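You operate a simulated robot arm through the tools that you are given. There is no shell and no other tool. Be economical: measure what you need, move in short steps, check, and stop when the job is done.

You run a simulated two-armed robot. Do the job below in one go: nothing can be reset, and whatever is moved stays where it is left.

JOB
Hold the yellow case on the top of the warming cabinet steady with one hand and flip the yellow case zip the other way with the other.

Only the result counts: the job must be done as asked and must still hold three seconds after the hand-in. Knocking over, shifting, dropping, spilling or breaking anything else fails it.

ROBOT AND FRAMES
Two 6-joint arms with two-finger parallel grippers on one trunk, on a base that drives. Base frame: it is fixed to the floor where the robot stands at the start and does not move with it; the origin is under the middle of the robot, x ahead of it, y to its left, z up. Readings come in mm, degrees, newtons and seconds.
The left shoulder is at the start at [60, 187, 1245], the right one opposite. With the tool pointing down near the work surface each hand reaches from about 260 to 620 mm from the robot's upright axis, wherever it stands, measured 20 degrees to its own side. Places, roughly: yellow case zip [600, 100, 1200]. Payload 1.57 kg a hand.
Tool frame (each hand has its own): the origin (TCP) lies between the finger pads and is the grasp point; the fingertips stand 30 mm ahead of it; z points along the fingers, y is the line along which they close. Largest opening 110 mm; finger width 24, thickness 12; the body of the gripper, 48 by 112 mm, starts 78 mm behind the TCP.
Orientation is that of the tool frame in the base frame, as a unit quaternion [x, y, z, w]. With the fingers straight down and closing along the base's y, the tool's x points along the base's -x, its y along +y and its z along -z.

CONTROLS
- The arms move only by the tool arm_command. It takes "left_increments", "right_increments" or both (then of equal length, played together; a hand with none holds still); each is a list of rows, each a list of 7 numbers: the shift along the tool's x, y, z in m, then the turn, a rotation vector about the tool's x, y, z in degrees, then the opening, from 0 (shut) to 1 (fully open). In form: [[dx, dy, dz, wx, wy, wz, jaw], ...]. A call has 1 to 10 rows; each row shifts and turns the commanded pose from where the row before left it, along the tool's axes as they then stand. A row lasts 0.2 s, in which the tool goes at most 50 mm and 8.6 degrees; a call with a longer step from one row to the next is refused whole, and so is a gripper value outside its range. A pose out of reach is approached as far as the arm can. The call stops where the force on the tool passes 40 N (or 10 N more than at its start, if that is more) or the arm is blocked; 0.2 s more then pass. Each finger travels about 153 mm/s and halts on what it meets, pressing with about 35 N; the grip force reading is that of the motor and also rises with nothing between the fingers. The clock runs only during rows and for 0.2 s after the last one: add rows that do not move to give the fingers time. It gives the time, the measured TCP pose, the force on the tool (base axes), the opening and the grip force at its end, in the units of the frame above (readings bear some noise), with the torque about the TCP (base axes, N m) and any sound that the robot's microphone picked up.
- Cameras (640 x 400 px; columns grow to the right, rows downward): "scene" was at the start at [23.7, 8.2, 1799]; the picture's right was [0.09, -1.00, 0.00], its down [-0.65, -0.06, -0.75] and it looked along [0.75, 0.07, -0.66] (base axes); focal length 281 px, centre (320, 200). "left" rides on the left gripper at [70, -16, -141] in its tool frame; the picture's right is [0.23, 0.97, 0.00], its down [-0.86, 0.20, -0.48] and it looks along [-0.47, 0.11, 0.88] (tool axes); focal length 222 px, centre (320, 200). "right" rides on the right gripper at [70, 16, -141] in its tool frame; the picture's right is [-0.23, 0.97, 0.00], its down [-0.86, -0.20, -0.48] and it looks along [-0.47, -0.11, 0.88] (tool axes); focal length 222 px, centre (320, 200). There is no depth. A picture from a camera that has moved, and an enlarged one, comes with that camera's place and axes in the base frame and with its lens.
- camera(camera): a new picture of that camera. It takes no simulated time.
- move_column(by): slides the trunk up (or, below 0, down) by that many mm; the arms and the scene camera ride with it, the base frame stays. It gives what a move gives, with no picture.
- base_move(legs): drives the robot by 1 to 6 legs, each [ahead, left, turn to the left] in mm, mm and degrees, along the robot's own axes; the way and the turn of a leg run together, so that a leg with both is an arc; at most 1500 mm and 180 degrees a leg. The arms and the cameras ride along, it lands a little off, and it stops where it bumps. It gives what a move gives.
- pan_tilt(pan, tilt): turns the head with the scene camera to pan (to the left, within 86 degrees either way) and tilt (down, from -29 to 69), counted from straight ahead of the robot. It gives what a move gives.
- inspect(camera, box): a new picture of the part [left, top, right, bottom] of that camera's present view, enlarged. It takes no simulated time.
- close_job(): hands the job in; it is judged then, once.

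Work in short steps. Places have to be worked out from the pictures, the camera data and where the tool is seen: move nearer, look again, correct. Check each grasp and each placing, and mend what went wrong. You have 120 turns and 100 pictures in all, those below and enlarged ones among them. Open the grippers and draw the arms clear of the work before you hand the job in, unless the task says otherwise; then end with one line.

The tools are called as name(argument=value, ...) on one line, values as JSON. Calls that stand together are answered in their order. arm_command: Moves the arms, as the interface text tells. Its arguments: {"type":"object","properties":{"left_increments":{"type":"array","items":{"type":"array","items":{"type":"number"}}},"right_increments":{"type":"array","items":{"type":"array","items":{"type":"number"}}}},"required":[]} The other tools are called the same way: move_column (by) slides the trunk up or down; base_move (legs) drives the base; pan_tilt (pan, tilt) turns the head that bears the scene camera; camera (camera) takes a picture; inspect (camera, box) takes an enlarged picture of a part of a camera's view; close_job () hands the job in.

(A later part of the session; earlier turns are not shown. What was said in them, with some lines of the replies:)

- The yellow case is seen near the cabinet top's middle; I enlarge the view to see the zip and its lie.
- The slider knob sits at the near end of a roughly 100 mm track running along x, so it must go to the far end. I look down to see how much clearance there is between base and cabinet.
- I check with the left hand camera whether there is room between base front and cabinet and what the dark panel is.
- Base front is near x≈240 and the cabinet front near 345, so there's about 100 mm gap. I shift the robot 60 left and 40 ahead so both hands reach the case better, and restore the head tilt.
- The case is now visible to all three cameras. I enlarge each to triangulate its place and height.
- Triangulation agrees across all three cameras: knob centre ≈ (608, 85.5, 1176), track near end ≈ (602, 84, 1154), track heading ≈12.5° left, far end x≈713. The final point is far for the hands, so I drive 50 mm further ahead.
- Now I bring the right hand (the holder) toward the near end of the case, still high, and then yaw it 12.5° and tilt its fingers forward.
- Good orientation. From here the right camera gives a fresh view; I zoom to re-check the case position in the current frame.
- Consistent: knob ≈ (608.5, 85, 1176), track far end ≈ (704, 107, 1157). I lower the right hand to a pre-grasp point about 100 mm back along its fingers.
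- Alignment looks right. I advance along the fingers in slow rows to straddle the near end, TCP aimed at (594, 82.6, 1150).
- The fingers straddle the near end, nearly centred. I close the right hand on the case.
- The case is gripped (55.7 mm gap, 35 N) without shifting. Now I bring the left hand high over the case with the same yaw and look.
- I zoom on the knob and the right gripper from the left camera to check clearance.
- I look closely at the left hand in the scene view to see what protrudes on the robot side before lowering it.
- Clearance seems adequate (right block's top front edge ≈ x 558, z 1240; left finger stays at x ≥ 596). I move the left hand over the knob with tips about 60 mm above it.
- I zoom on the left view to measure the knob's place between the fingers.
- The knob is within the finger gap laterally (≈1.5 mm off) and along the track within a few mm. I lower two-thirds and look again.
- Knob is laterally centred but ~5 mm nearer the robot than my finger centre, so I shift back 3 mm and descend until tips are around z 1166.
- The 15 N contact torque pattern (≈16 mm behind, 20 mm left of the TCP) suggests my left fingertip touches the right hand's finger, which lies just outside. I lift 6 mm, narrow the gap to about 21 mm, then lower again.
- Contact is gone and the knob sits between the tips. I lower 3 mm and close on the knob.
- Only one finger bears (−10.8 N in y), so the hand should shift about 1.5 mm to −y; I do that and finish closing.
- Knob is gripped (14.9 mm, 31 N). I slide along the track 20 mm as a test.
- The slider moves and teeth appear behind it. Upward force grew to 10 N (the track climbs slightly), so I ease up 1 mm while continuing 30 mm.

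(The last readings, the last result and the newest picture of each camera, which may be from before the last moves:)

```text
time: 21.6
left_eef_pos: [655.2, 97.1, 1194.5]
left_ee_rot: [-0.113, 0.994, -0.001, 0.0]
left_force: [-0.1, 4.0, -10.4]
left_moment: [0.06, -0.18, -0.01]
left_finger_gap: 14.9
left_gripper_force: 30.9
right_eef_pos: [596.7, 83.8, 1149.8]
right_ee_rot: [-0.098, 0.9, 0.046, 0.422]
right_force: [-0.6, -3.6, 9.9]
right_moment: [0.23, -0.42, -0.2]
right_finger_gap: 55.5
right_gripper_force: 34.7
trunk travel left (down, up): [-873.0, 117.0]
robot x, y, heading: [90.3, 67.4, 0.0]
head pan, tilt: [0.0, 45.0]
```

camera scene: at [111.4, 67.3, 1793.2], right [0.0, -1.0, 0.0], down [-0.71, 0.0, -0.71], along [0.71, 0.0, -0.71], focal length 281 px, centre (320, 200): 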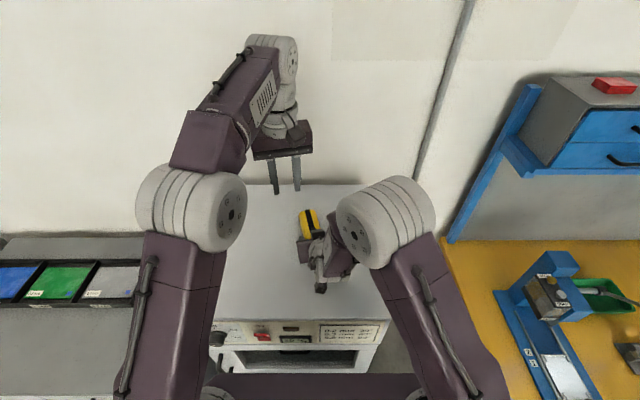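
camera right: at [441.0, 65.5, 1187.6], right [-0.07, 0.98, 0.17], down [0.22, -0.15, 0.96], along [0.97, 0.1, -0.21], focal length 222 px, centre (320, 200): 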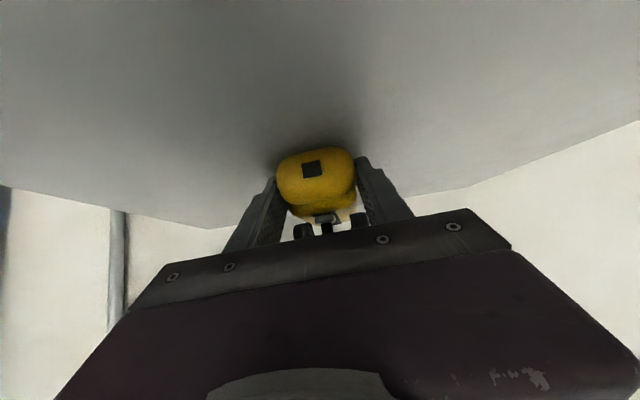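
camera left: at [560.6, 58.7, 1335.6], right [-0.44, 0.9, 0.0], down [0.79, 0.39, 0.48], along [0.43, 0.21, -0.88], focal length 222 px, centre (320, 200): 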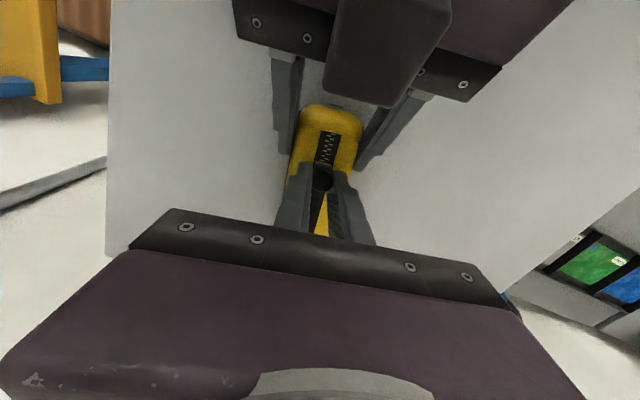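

Now it's −10 N (pulling up), so I drop back 0.8 mm and continue another 24 mm with a slight +y correction.

arm_command(left_increments=[[-0.008, 0.0004, 0.0008, 0, 0, 0, 0], [-0.008, 0.0001, 0, 0, 0, 0, 0], [-0.008, 0.0001, 0, 0, 0, 0, 0], [0, 0, 0, 0, 0, 0, 0]])

camera(camera="left")

inspect(camera="scene", box=[270, 160, 370, 260])

```text
time: 22.6
left_eef_pos: [662.8, 105.5, 1195.6]
left_ee_rot: [-0.112, 0.994, -0.004, 0.004]
left_force: [10.4, -30.6, 12.4]
left_moment: [-0.66, -0.18, 0.37]
left_finger_gap: 14.9
left_gripper_force: 30.9
left hand out of reach, approached as far as the arm can: row 1, 2, 3
right_eef_pos: [593.6, 86.2, 1149.8]
right_ee_rot: [-0.101, 0.901, 0.046, 0.419]
right_force: [-7.3, 32.0, -0.8]
right_moment: [-0.48, -0.07, 1.7]
right_finger_gap: 56.7
right_gripper_force: 35.0
trunk travel left (down, up): [-873.0, 117.0]
robot x, y, heading: [85.7, 68.7, -0.1]
head pan, tilt: [0.0, 45.0]
```

```text
60 pictures are left
camera left: at [597.4, 75.2, 1336.6], right [-0.44, 0.9, -0.01], down [0.79, 0.39, 0.48], along [0.44, 0.2, -0.88], focal length 222 px, centre (320, 200)
```

left: 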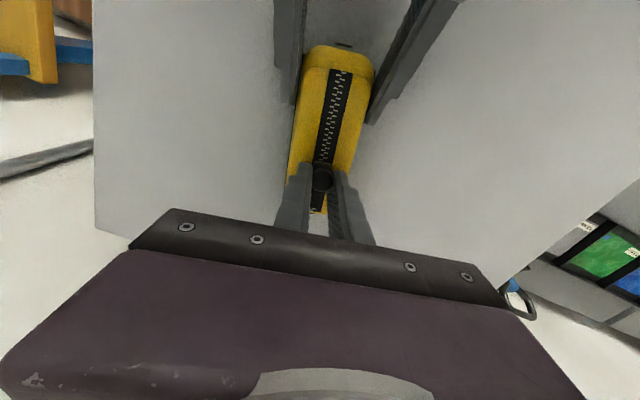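

```text
4.00 times, centred on (320, 210) of scene
camera zoom: at [109.2, 67.9, 1793.4], right [0.0, -1.0, 0.0], down [-0.71, 0.0, -0.71], along [0.71, 0.0, -0.71], focal length 1124 px, centre (320, 160)
```

zoom: 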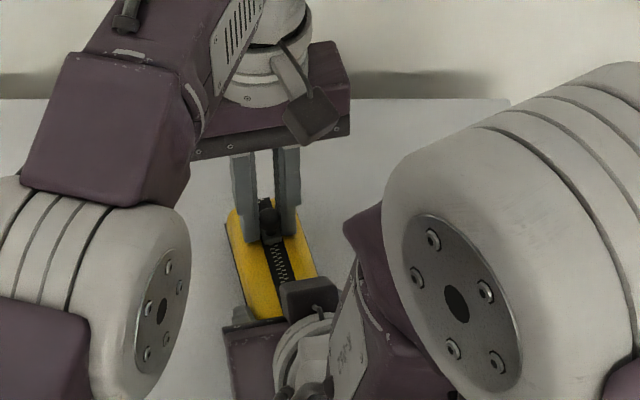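

The left arm ran out of reach at x≈663 and was pushed sideways. I step the commanded pose back 16 mm to relieve the side force.

arm_command(left_increments=[[0.008, 0, 0, 0, 0, 0, 0], [0.008, -0.0004, 0, 0, 0, 0, 0], [0.002, 0, 0, 0, 0, 0, 0]])

```text
time: 23.4
left_eef_pos: [646.6, 100.3, 1194.7]
left_ee_rot: [-0.112, 0.994, -0.004, 0.005]
left_force: [12.5, -29.5, 21.5]
left_moment: [-0.5, -0.66, 0.29]
left_finger_gap: 14.9
left_gripper_force: 30.6
right_eef_pos: [593.4, 85.4, 1149.4]
right_ee_rot: [-0.101, 0.901, 0.046, 0.419]
right_force: [-11.2, 32.5, -5.7]
right_moment: [-0.66, 0.71, 1.37]
right_finger_gap: 56.4
right_gripper_force: 35.0
trunk travel left (down, up): [-873.0, 117.0]
robot x, y, heading: [88.2, 65.8, 0.0]
head pan, tilt: [0.0, 45.0]
```

Commands now start from the reached pose; I'm about 3–5 mm too far to +y. I correct −3 mm in y and up 1 mm.

arm_command(left_increments=[[0, -0.0015, -0.0006, 0, 0, 0, 0], [0, -0.0015, -0.0006, 0, 0, 0, 0], [0, 0, 0, 0, 0, 0, 0]])

```text
time: 24.2
left_eef_pos: [644.3, 100.6, 1194.6]
left_ee_rot: [-0.113, 0.994, -0.002, 0.004]
left_force: [12.4, -19.9, 26.8]
left_moment: [-0.55, -0.15, 0.26]
left_finger_gap: 15.0
left_gripper_force: 30.5
right_eef_pos: [592.3, 84.9, 1149.5]
right_ee_rot: [-0.101, 0.901, 0.046, 0.419]
right_force: [-12.4, 26.6, -12.3]
right_moment: [-0.01, -0.05, 1.34]
right_finger_gap: 56.3
right_gripper_force: 34.8
trunk travel left (down, up): [-873.0, 117.0]
robot x, y, heading: [91.2, 65.1, -0.3]
head pan, tilt: [0.0, 45.0]
```

Forces persist, so I look before doing more.

camera(camera="scene")

inspect(camera="left", box=[240, 40, 400, 240])

camera(camera="right")

```text
58 pictures are left
camera scene: at [108.0, 69.4, 1793.3], right [0.0, -1.0, 0.0], down [-0.71, 0.0, -0.71], along [0.71, 0.0, -0.71], focal length 281 px, centre (320, 200)
```

scene: 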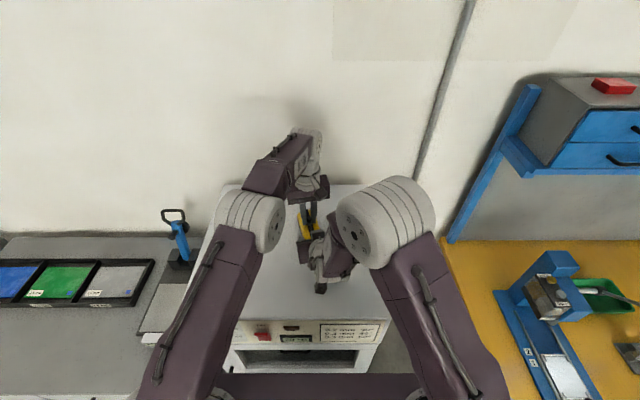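

```text
2.00 times, centred on (320, 140) of left
camera zoom: at [579.8, 69.7, 1336.5], right [-0.44, 0.9, -0.01], down [0.79, 0.39, 0.48], along [0.44, 0.21, -0.88], focal length 444 px, centre (320, 320)
```

zoom: 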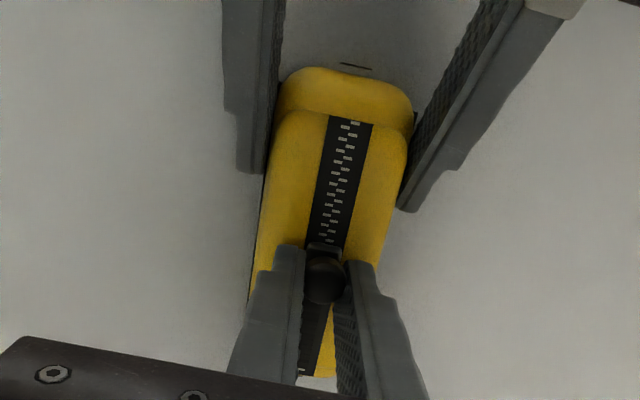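

```text
56 pictures are left
camera right: at [439.6, 66.9, 1187.8], right [-0.07, 0.98, 0.17], down [0.22, -0.15, 0.96], along [0.97, 0.11, -0.21], focal length 222 px, centre (320, 200)
```

right: 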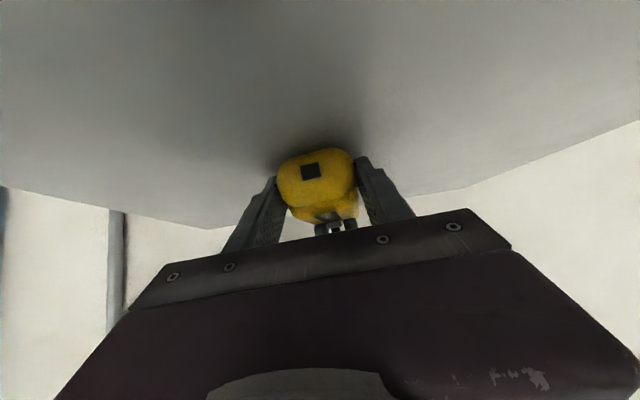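

The slider is roughly half way; the case is slightly yawed in the grip. I release the knob with the left hand and raise it, then look.

arm_command(left_increments=[[0, 0, 0, 0, 0, 0, 0.1], [0, 0, 0, 0, 0, 0, 0.3], [0, 0, 0, 0, 0, 0, 0.3], [0, 0, -0.02, 0, 0, 0, 0.3], [0, 0, -0.03, 0, 0, 0, 0.3], [0, 0, 0, 0, 0, 0, 0.3]])

inspect(camera="left", box=[240, 40, 400, 240])

```text
time: 25.6
left_eef_pos: [644.7, 99.5, 1242.9]
left_ee_rot: [-0.112, 0.994, 0.0, 0.0]
left_force: [0.2, 1.1, 0.1]
left_moment: [0.01, -0.01, 0.03]
left_finger_gap: 32.9
left_gripper_force: 0.1
right_eef_pos: [594.9, 83.1, 1149.9]
right_ee_rot: [-0.097, 0.901, 0.045, 0.42]
right_force: [0.0, 0.2, -1.9]
right_moment: [-0.01, 0.04, 0.0]
right_finger_gap: 55.6
right_gripper_force: 34.7
trunk travel left (down, up): [-873.0, 117.0]
robot x, y, heading: [86.8, 67.8, 0.0]
head pan, tilt: [0.0, 45.0]
```

```text
2.00 times, centred on (320, 140) of left
camera zoom: at [580.5, 69.1, 1386.1], right [-0.44, 0.9, 0.0], down [0.79, 0.39, 0.48], along [0.43, 0.21, -0.88], focal length 444 px, centre (320, 320)
```

zoom: 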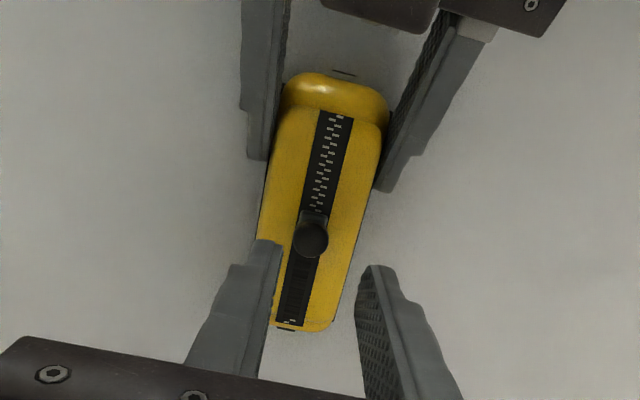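

The case sits back at its original pose; knob now ≈ (645, 96, 1176), about 50 mm of travel left. I tilt the left fingers 15° forward to gain reach and hover just above the knob.

arm_command(left_increments=[[0, 0, 0, 0, -7.5, 0, 0.26], [0, 0, 0, 0, -7.5, 0, 0.26], [0.0101, -0.0037, 0.0158, 0, 0, 0, 0.26], [0, 0, 0, 0, 0, 0, 0.26]])

inspect(camera="left", box=[240, 40, 400, 240])

camera(camera="scene")

```text
time: 26.6
left_eef_pos: [641.0, 95.1, 1225.6]
left_ee_rot: [-0.111, 0.985, 0.015, 0.13]
left_force: [-0.2, -0.1, -0.2]
left_moment: [0.03, -0.01, 0.01]
left_finger_gap: 28.4
left_gripper_force: 0.1
right_eef_pos: [595.7, 83.4, 1149.7]
right_ee_rot: [-0.098, 0.901, 0.046, 0.421]
right_force: [-0.3, -0.1, -1.2]
right_moment: [0.0, 0.05, 0.0]
right_finger_gap: 55.3
right_gripper_force: 35.3
trunk travel left (down, up): [-873.0, 117.0]
robot x, y, heading: [89.7, 64.6, -0.1]
head pan, tilt: [0.0, 45.0]
```

```text
2.00 times, centred on (320, 140) of left
camera zoom: at [543.2, 55.8, 1344.2], right [-0.43, 0.9, -0.06], down [0.64, 0.35, 0.68], along [0.64, 0.26, -0.73], focal length 444 px, centre (320, 320)
```

zoom: 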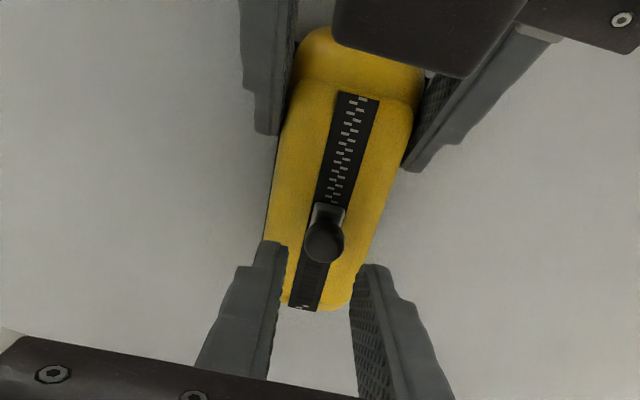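

```text
53 pictures are left
camera scene: at [110.1, 67.8, 1793.2], right [0.0, -1.0, 0.0], down [-0.71, 0.0, -0.71], along [0.71, 0.0, -0.71], focal length 281 px, centre (320, 200)
```

scene: 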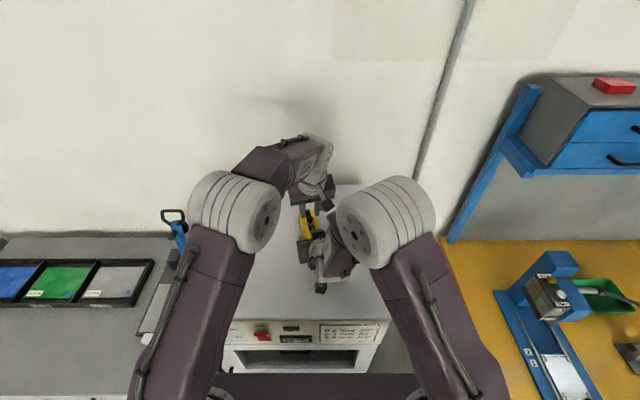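

Knob measured at (646.5, 96), centred between the fingers. I go straight down to the grasp height with the gap at 22 mm and close.

arm_command(left_increments=[[0.0025, 0, 0.01, 0, 0, 0, 0.24], [0.0025, 0, 0.01, 0, 0, 0, 0.24], [0.0025, 0, 0.0095, 0, 0, 0, 0.24], [0, 0, 0, 0, 0, 0, 0.24]])

inspect(camera="left", box=[240, 40, 400, 240])

```text
time: 27.6
left_eef_pos: [640.0, 95.3, 1195.6]
left_ee_rot: [-0.112, 0.985, 0.014, 0.13]
left_force: [-10.8, 0.2, 21.3]
left_moment: [-0.04, 0.45, -0.06]
left_finger_gap: 26.5
left_gripper_force: 0.0
right_eef_pos: [595.9, 83.8, 1150.2]
right_ee_rot: [-0.098, 0.901, 0.045, 0.421]
right_force: [14.0, 0.1, -13.4]
right_moment: [0.26, 0.1, -0.06]
right_finger_gap: 55.6
right_gripper_force: 35.6
trunk travel left (down, up): [-873.0, 117.0]
robot x, y, heading: [93.9, 68.1, 0.3]
head pan, tilt: [0.0, 45.0]
```

```text
2.00 times, centred on (320, 140) of left
camera zoom: at [542.8, 56.7, 1314.4], right [-0.43, 0.9, -0.06], down [0.64, 0.35, 0.68], along [0.64, 0.26, -0.73], focal length 444 px, centre (320, 320)
```

zoom: 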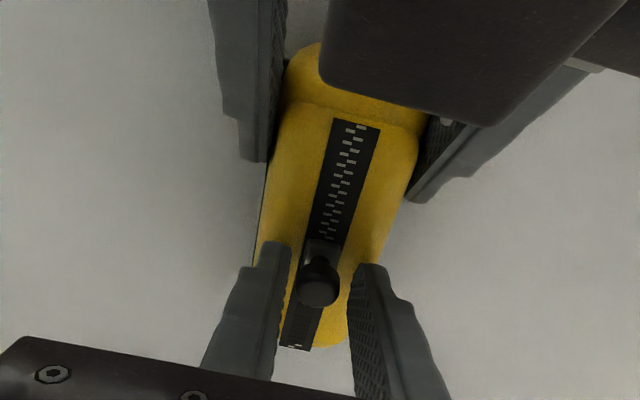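

Symmetric upward force implies the fingertips rest on the case top, so I rise 4 mm, then close on the knob in steps.

arm_command(left_increments=[[-0.001, 0, -0.0039, 0, 0, 0, 0.24], [0, 0, 0, 0, 0, 0, 0.18], [0, 0, 0, 0, 0, 0, 0.15], [0, 0, 0, 0, 0, 0, 0.13], [0, 0, 0, 0, 0, 0, 0.13]])

```text
time: 28.8
left_eef_pos: [641.6, 95.3, 1197.4]
left_ee_rot: [-0.111, 0.985, 0.014, 0.13]
left_force: [1.1, -2.9, -1.0]
left_moment: [-0.07, 0.01, 0.01]
left_finger_gap: 17.3
left_gripper_force: 1.9
right_eef_pos: [595.4, 84.5, 1150.9]
right_ee_rot: [-0.099, 0.901, 0.046, 0.42]
right_force: [-0.6, 3.1, 0.3]
right_moment: [-0.13, -0.06, 0.17]
right_finger_gap: 55.6
right_gripper_force: 34.7
trunk travel left (down, up): [-873.0, 117.0]
robot x, y, heading: [91.9, 64.7, 0.1]
head pan, tilt: [0.0, 45.0]
```

Almost closed and nearly centred; I finish the grip with a 0.5 mm shift.

arm_command(left_increments=[[0, -0.0005, 0, 0, 0, 0, 0.1], [0, 0, 0, 0, 0, 0, 0], [0, 0, 0, 0, 0, 0, 0]])

```text
time: 29.6
left_eef_pos: [642.1, 94.6, 1198.1]
left_ee_rot: [-0.112, 0.985, 0.015, 0.13]
left_force: [0.9, -8.0, -3.1]
left_moment: [-0.11, 0.0, 0.03]
left_finger_gap: 14.8
left_gripper_force: 31.1
right_eef_pos: [595.1, 83.7, 1149.9]
right_ee_rot: [-0.099, 0.901, 0.046, 0.42]
right_force: [-0.6, 8.0, 4.2]
right_moment: [-0.19, -0.2, 0.37]
right_finger_gap: 55.8
right_gripper_force: 35.2
trunk travel left (down, up): [-873.0, 117.0]
robot x, y, heading: [89.9, 65.4, -0.1]
head pan, tilt: [0.0, 45.0]
```

Gripped (14.8 mm, 31 N). I slide 24 mm horizontally along the track.

arm_command(left_increments=[[-0.00773, -0.0005, 0.00207, 0, 0, 0, 0], [-0.00773, 0, 0.00207, 0, 0, 0, 0], [-0.00773, 0, 0.00207, 0, 0, 0, 0], [0, 0, 0, 0, 0, 0, 0]])

```text
time: 30.6
left_eef_pos: [665.5, 101.2, 1198.3]
left_ee_rot: [-0.111, 0.985, 0.014, 0.13]
left_force: [2.9, -15.3, -8.0]
left_moment: [-0.29, -0.06, 0.0]
left_finger_gap: 14.8
left_gripper_force: 30.9
right_eef_pos: [594.9, 83.2, 1148.9]
right_ee_rot: [-0.099, 0.9, 0.046, 0.421]
right_force: [-2.5, 14.4, 7.9]
right_moment: [-0.32, -0.64, 1.03]
right_finger_gap: 55.6
right_gripper_force: 34.6
trunk travel left (down, up): [-873.0, 117.0]
robot x, y, heading: [92.1, 71.1, -0.1]
head pan, tilt: [0.0, 45.0]
```

Going well; side force −15 N, so I correct −1.2 mm in y, −0.6 mm in z and continue 16 mm.

arm_command(left_increments=[[-0.0077, -0.0012, 0.0027, 0, 0, 0, 0], [-0.0077, -0.0002, 0.00207, 0, 0, 0, 0], [0, 0, 0, 0, 0, 0, 0]])

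camera(camera="left")

```text
time: 31.4
left_eef_pos: [681.7, 103.6, 1198.0]
left_ee_rot: [-0.111, 0.985, 0.014, 0.13]
left_force: [2.5, -9.2, 2.4]
left_moment: [-0.21, 0.07, 0.05]
left_finger_gap: 14.7
left_gripper_force: 31.2
right_eef_pos: [595.6, 83.7, 1150.8]
right_ee_rot: [-0.098, 0.901, 0.047, 0.42]
right_force: [0.1, 9.7, 5.8]
right_moment: [-0.1, 0.17, 0.81]
right_finger_gap: 55.5
right_gripper_force: 35.1
trunk travel left (down, up): [-873.0, 117.0]
robot x, y, heading: [86.3, 69.9, -0.2]
head pan, tilt: [0.0, 45.0]
```

```text
51 pictures are left
camera left: at [584.3, 65.0, 1317.1], right [-0.43, 0.9, -0.06], down [0.64, 0.35, 0.69], along [0.64, 0.26, -0.73], focal length 222 px, centre (320, 200)
```

left: 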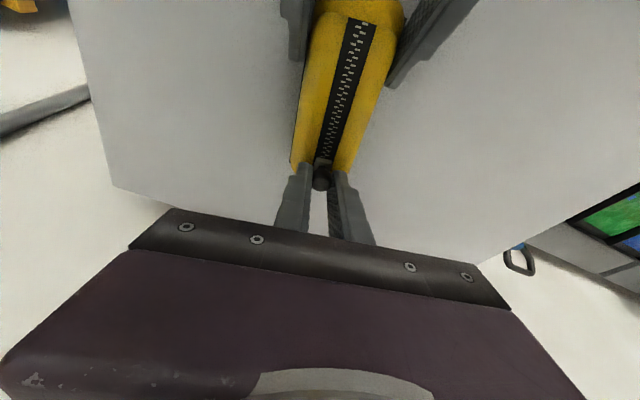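

Near the far end now. I push on in small 3 mm steps, watching for the end stop.

arm_command(left_increments=[[-0.0029, -0.0006, 0.0008, 0, 0, 0, 0], [-0.0029, 0, 0.0008, 0, 0, 0, 0], [-0.0029, 0, 0.0008, 0, 0, 0, 0], [0, 0, 0, 0, 0, 0, 0]])

```text
time: 32.4
left_eef_pos: [690.4, 104.7, 1198.6]
left_ee_rot: [-0.111, 0.985, 0.015, 0.13]
left_force: [-16.3, -3.2, 19.8]
left_moment: [-0.07, 0.66, 0.01]
left_finger_gap: 15.1
left_gripper_force: 31.1
right_eef_pos: [594.6, 82.4, 1150.7]
right_ee_rot: [-0.097, 0.901, 0.046, 0.42]
right_force: [17.9, 5.3, -9.3]
right_moment: [0.11, 0.81, 0.04]
right_finger_gap: 55.6
right_gripper_force: 34.7
trunk travel left (down, up): [-873.0, 117.0]
robot x, y, heading: [92.4, 69.4, -0.1]
head pan, tilt: [0.0, 45.0]
```

Resistance of −16 N suggests the end stop. One more 2 mm push (slightly up), then look.

arm_command(left_increments=[[-0.0018, 0, -0.0003, 0, 0, 0, 0], [0, 0, 0, 0, 0, 0, 0]])

inspect(camera="left", box=[260, 0, 400, 240])

```text
time: 33.0
left_eef_pos: [689.4, 103.9, 1197.2]
left_ee_rot: [-0.112, 0.985, 0.015, 0.129]
left_force: [-20.5, -5.7, 11.6]
left_moment: [-0.18, 0.75, -0.02]
left_finger_gap: 15.0
left_gripper_force: 31.3
right_eef_pos: [593.8, 81.4, 1152.1]
right_ee_rot: [-0.099, 0.901, 0.046, 0.421]
right_force: [18.1, 4.8, -8.1]
right_moment: [-0.09, 0.9, 0.03]
right_finger_gap: 55.7
right_gripper_force: 34.8
trunk travel left (down, up): [-873.0, 117.0]
robot x, y, heading: [86.5, 66.2, 0.1]
head pan, tilt: [0.0, 45.0]
```

```text
1.67 times, centred on (330, 120) of left
camera zoom: at [592.8, 65.9, 1316.9], right [-0.43, 0.9, -0.06], down [0.64, 0.35, 0.68], along [0.64, 0.26, -0.73], focal length 370 px, centre (303, 333)
```

zoom: 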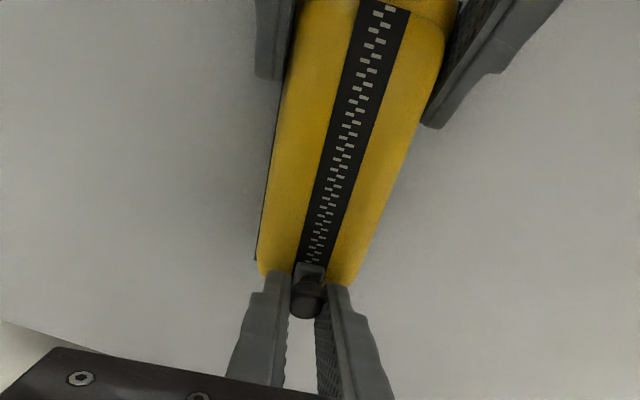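

The slider appears at the far end with the stop reached. I open the left hand, lift off, and check.

arm_command(left_increments=[[0.0015, 0, 0, 0, 0, 0, 0], [0, 0, 0, 0, 0, 0, 0.15], [0, 0, 0, 0, 0, 0, 0.3], [0, 0, 0, 0, 0, 0, 0.3], [-0.005, 0, -0.02, 0, 0, 0, 0.3], [-0.008, 0, -0.03, 0, 0, 0, 0.3], [-0.008, 0, -0.03, 0, 0, 0, 0.3], [0, 0, 0, 0, 0, 0, 0.3]])

inspect(camera="left", box=[240, 0, 400, 240])

inspect(camera="scene", box=[280, 180, 360, 260])

```text
time: 34.8
left_eef_pos: [687.3, 103.0, 1281.1]
left_ee_rot: [-0.111, 0.985, 0.014, 0.131]
left_force: [0.0, 0.2, 0.0]
left_moment: [0.02, 0.01, 0.0]
left_finger_gap: 33.0
left_gripper_force: 0.1
right_eef_pos: [594.1, 84.8, 1150.0]
right_ee_rot: [-0.099, 0.9, 0.047, 0.422]
right_force: [-0.9, 0.0, 6.1]
right_moment: [0.27, -0.76, 0.01]
right_finger_gap: 55.7
right_gripper_force: 34.6
trunk travel left (down, up): [-873.0, 117.0]
robot x, y, heading: [92.9, 66.7, -0.4]
head pan, tilt: [0.0, 45.0]
```

```text
1.67 times, centred on (320, 120) of left
camera zoom: at [589.7, 64.6, 1399.2], right [-0.43, 0.9, -0.06], down [0.64, 0.35, 0.68], along [0.64, 0.26, -0.73], focal length 370 px, centre (320, 333)
```

zoom: 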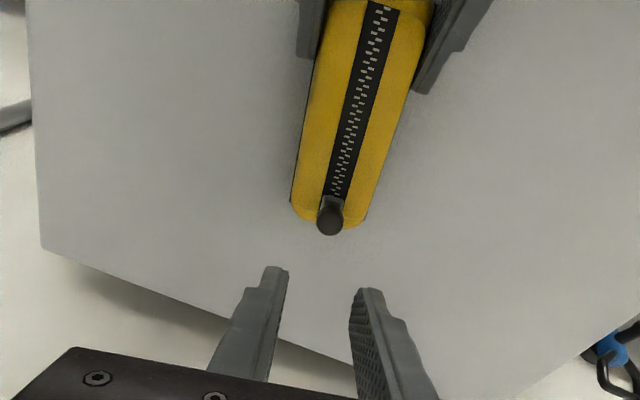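

```text
5.00 times, centred on (320, 220) of scene
camera zoom: at [108.9, 67.6, 1793.3], right [0.0, -1.0, 0.0], down [-0.71, 0.0, -0.71], along [0.71, 0.0, -0.71], focal length 1405 px, centre (320, 100)
```

zoom: 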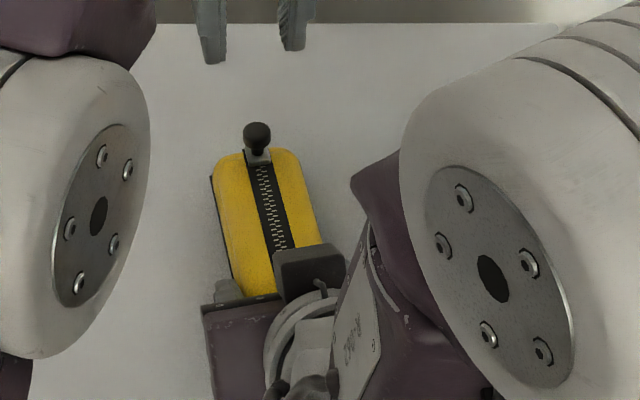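

The slider is clearly at the far end. I raise the left hand away, then open the right hand and draw it straight back along its fingers.

arm_command(left_increments=[[0, 0, -0.03, 0, 0, 0, 0.3], [0, 0, -0.03, 0, 0, 0, 0.3], [0, 0, -0.03, 0, 0, 0, 0.3], [0, 0, -0.03, 0, 0, 0, 0.3], [0, 0, -0.03, 0, 0, 0, 0.3]])

arm_command(right_increments=[[0, 0, 0, 0, 0, 0, 0.55], [0, 0, 0, 0, 0, 0, 0.65], [0, 0, 0, 0, 0, 0, 0.75], [0, 0, 0, 0, 0, 0, 0.75], [0, 0, -0.015, 0, 0, 0, 0.75], [0, 0, -0.03, 0, 0, 0, 0.75], [0, 0, -0.03, 0, 0, 0, 0.75], [0, 0, -0.04, 0, 0, 0, 0.75], [0, 0, -0.04, 0, 0, 0, 0.75]])

camera(camera="scene")

camera(camera="right")

```text
time: 36.0
left_eef_pos: [625.7, 101.4, 1410.8]
left_ee_rot: [-0.111, 0.985, 0.014, 0.131]
left_force: [0.3, -0.6, -0.3]
left_moment: [-0.02, -0.03, -0.04]
left_finger_gap: 32.7
left_gripper_force: 0.0
left hand out of reach, approached as far as the arm can: row 2, 3, 4, 5
right_eef_pos: [594.8, 83.2, 1150.2]
right_ee_rot: [-0.098, 0.901, 0.046, 0.421]
right_force: [-2.4, 0.6, 4.9]
right_moment: [0.24, -0.57, 0.12]
right_finger_gap: 55.8
right_gripper_force: 34.6
trunk travel left (down, up): [-873.0, 117.0]
robot x, y, heading: [88.0, 67.5, -0.3]
head pan, tilt: [0.0, 45.0]
```

```text
time: 38.0
left_eef_pos: [624.7, 101.1, 1411.2]
left_ee_rot: [-0.111, 0.985, 0.015, 0.131]
left_force: [-1.2, -0.3, 1.5]
left_moment: [0.02, -0.01, 0.02]
left_finger_gap: 33.1
left_gripper_force: 0.1
right_eef_pos: [482.0, 63.0, 1253.9]
right_ee_rot: [-0.098, 0.901, 0.045, 0.42]
right_force: [-1.0, -0.3, 0.6]
right_moment: [-0.02, -0.02, -0.03]
right_finger_gap: 82.4
right_gripper_force: 0.0
right hand out of reach, approached as far as the arm can: row 9
trunk travel left (down, up): [-873.0, 117.0]
robot x, y, heading: [92.5, 69.9, 0.1]
head pan, tilt: [0.0, 45.0]
```

```text
47 pictures are left
camera scene: at [107.0, 66.9, 1793.2], right [0.0, -1.0, 0.0], down [-0.71, 0.0, -0.71], along [0.71, 0.0, -0.71], focal length 281 px, centre (320, 200)
```

scene: 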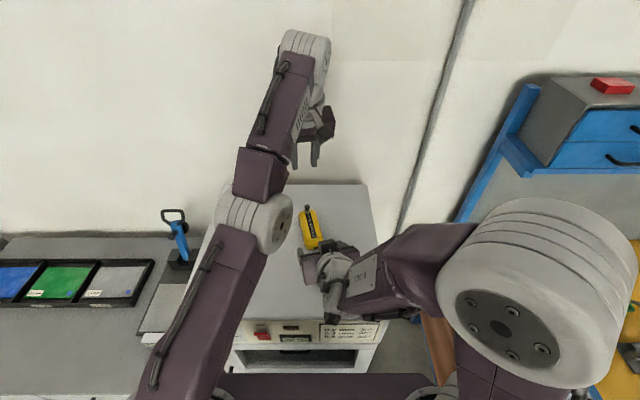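

```text
46 pictures are left
camera right: at [328.3, 45.1, 1292.0], right [-0.07, 0.98, 0.17], down [0.22, -0.15, 0.96], along [0.97, 0.1, -0.21], focal length 222 px, centre (320, 200)
```

right: 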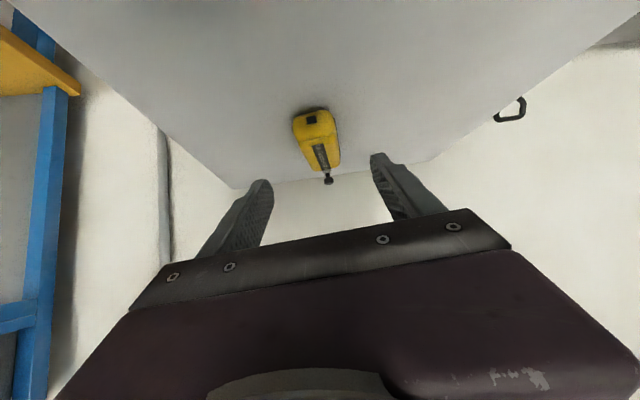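

Both hands are clear. I zoom for a final check of the slider position and the case.

inspect(camera="scene", box=[285, 190, 345, 250])

inspect(camera="right", box=[270, 90, 370, 200])

inspect(camera="left", box=[260, 0, 420, 220])

```text
6.67 times, centred on (315, 220) of scene
camera zoom: at [107.0, 66.9, 1793.2], right [0.0, -1.0, 0.0], down [-0.71, 0.0, -0.71], along [0.71, 0.0, -0.71], focal length 1873 px, centre (353, 67)
```

zoom: 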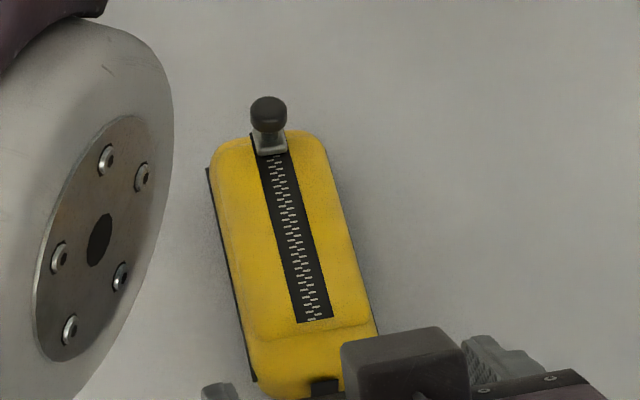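

```text
3.64 times, centred on (320, 145) of right
camera zoom: at [328.3, 45.1, 1292.0], right [-0.07, 0.98, 0.17], down [0.22, -0.15, 0.96], along [0.97, 0.1, -0.21], focal length 808 px, centre (320, 400)
```

zoom: 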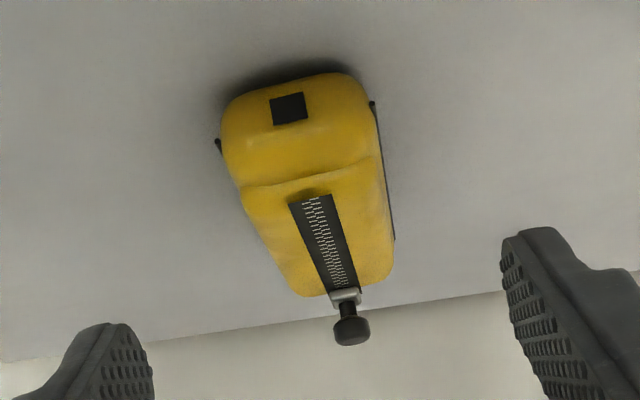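

```text
1.82 times, centred on (340, 110) of left
camera zoom: at [526.5, 63.0, 1529.8], right [-0.43, 0.9, -0.06], down [0.64, 0.35, 0.69], along [0.64, 0.26, -0.73], focal length 404 px, centre (284, 364)
```

zoom: 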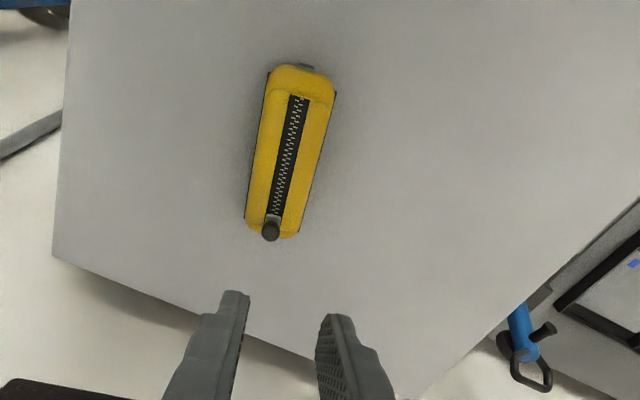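

The slider is at the far end, all teeth open, and the case lies flat where it was. I open both grippers and raise the right hand clear, then hand in.

arm_command(left_increments=[[0, 0, 0, 0, 0, 0, 0.6], [0, 0, 0, 0, 0, 0, 1], [0, 0, 0, 0, 0, 0, 1]], right_increments=[[-0.023, 0, -0.019, 0, 0, 0, 0.8], [-0.023, 0, -0.019, 0, 0, 0, 1], [0, 0, 0, 0, 0, 0, 1]])

camera(camera="scene")

```text
time: 38.8
left_eef_pos: [627.8, 102.7, 1410.1]
left_ee_rot: [-0.112, 0.985, 0.015, 0.13]
left_force: [-0.4, 0.6, 0.3]
left_moment: [0.02, 0.0, -0.02]
left_finger_gap: 110.1
left_gripper_force: 0.1
right_eef_pos: [487.4, 65.8, 1314.2]
right_ee_rot: [-0.097, 0.901, 0.044, 0.42]
right_force: [-0.4, -0.2, 0.2]
right_moment: [0.0, -0.01, -0.01]
right_finger_gap: 110.0
right_gripper_force: 0.0
trunk travel left (down, up): [-873.0, 117.0]
robot x, y, heading: [92.6, 68.6, 0.1]
head pan, tilt: [0.0, 45.0]
```

```text
42 pictures are left
camera scene: at [111.3, 68.5, 1793.2], right [0.0, -1.0, 0.0], down [-0.71, 0.0, -0.71], along [0.71, 0.0, -0.71], focal length 281 px, centre (320, 200)
```

scene: 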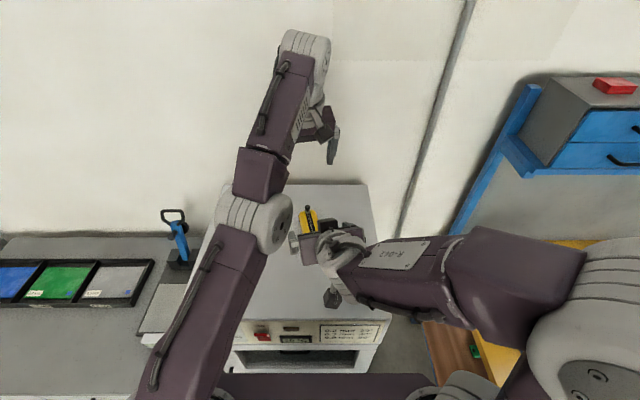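

Everything is clear and still; handing in.

close_job()

```text
The job is handed in.
```

The yellow case zip is now at the far end of its track: I held the case with the right hand and slid the zip with the left. The case is back flat about where it started, both hands are open and clear, and the job is handed in.
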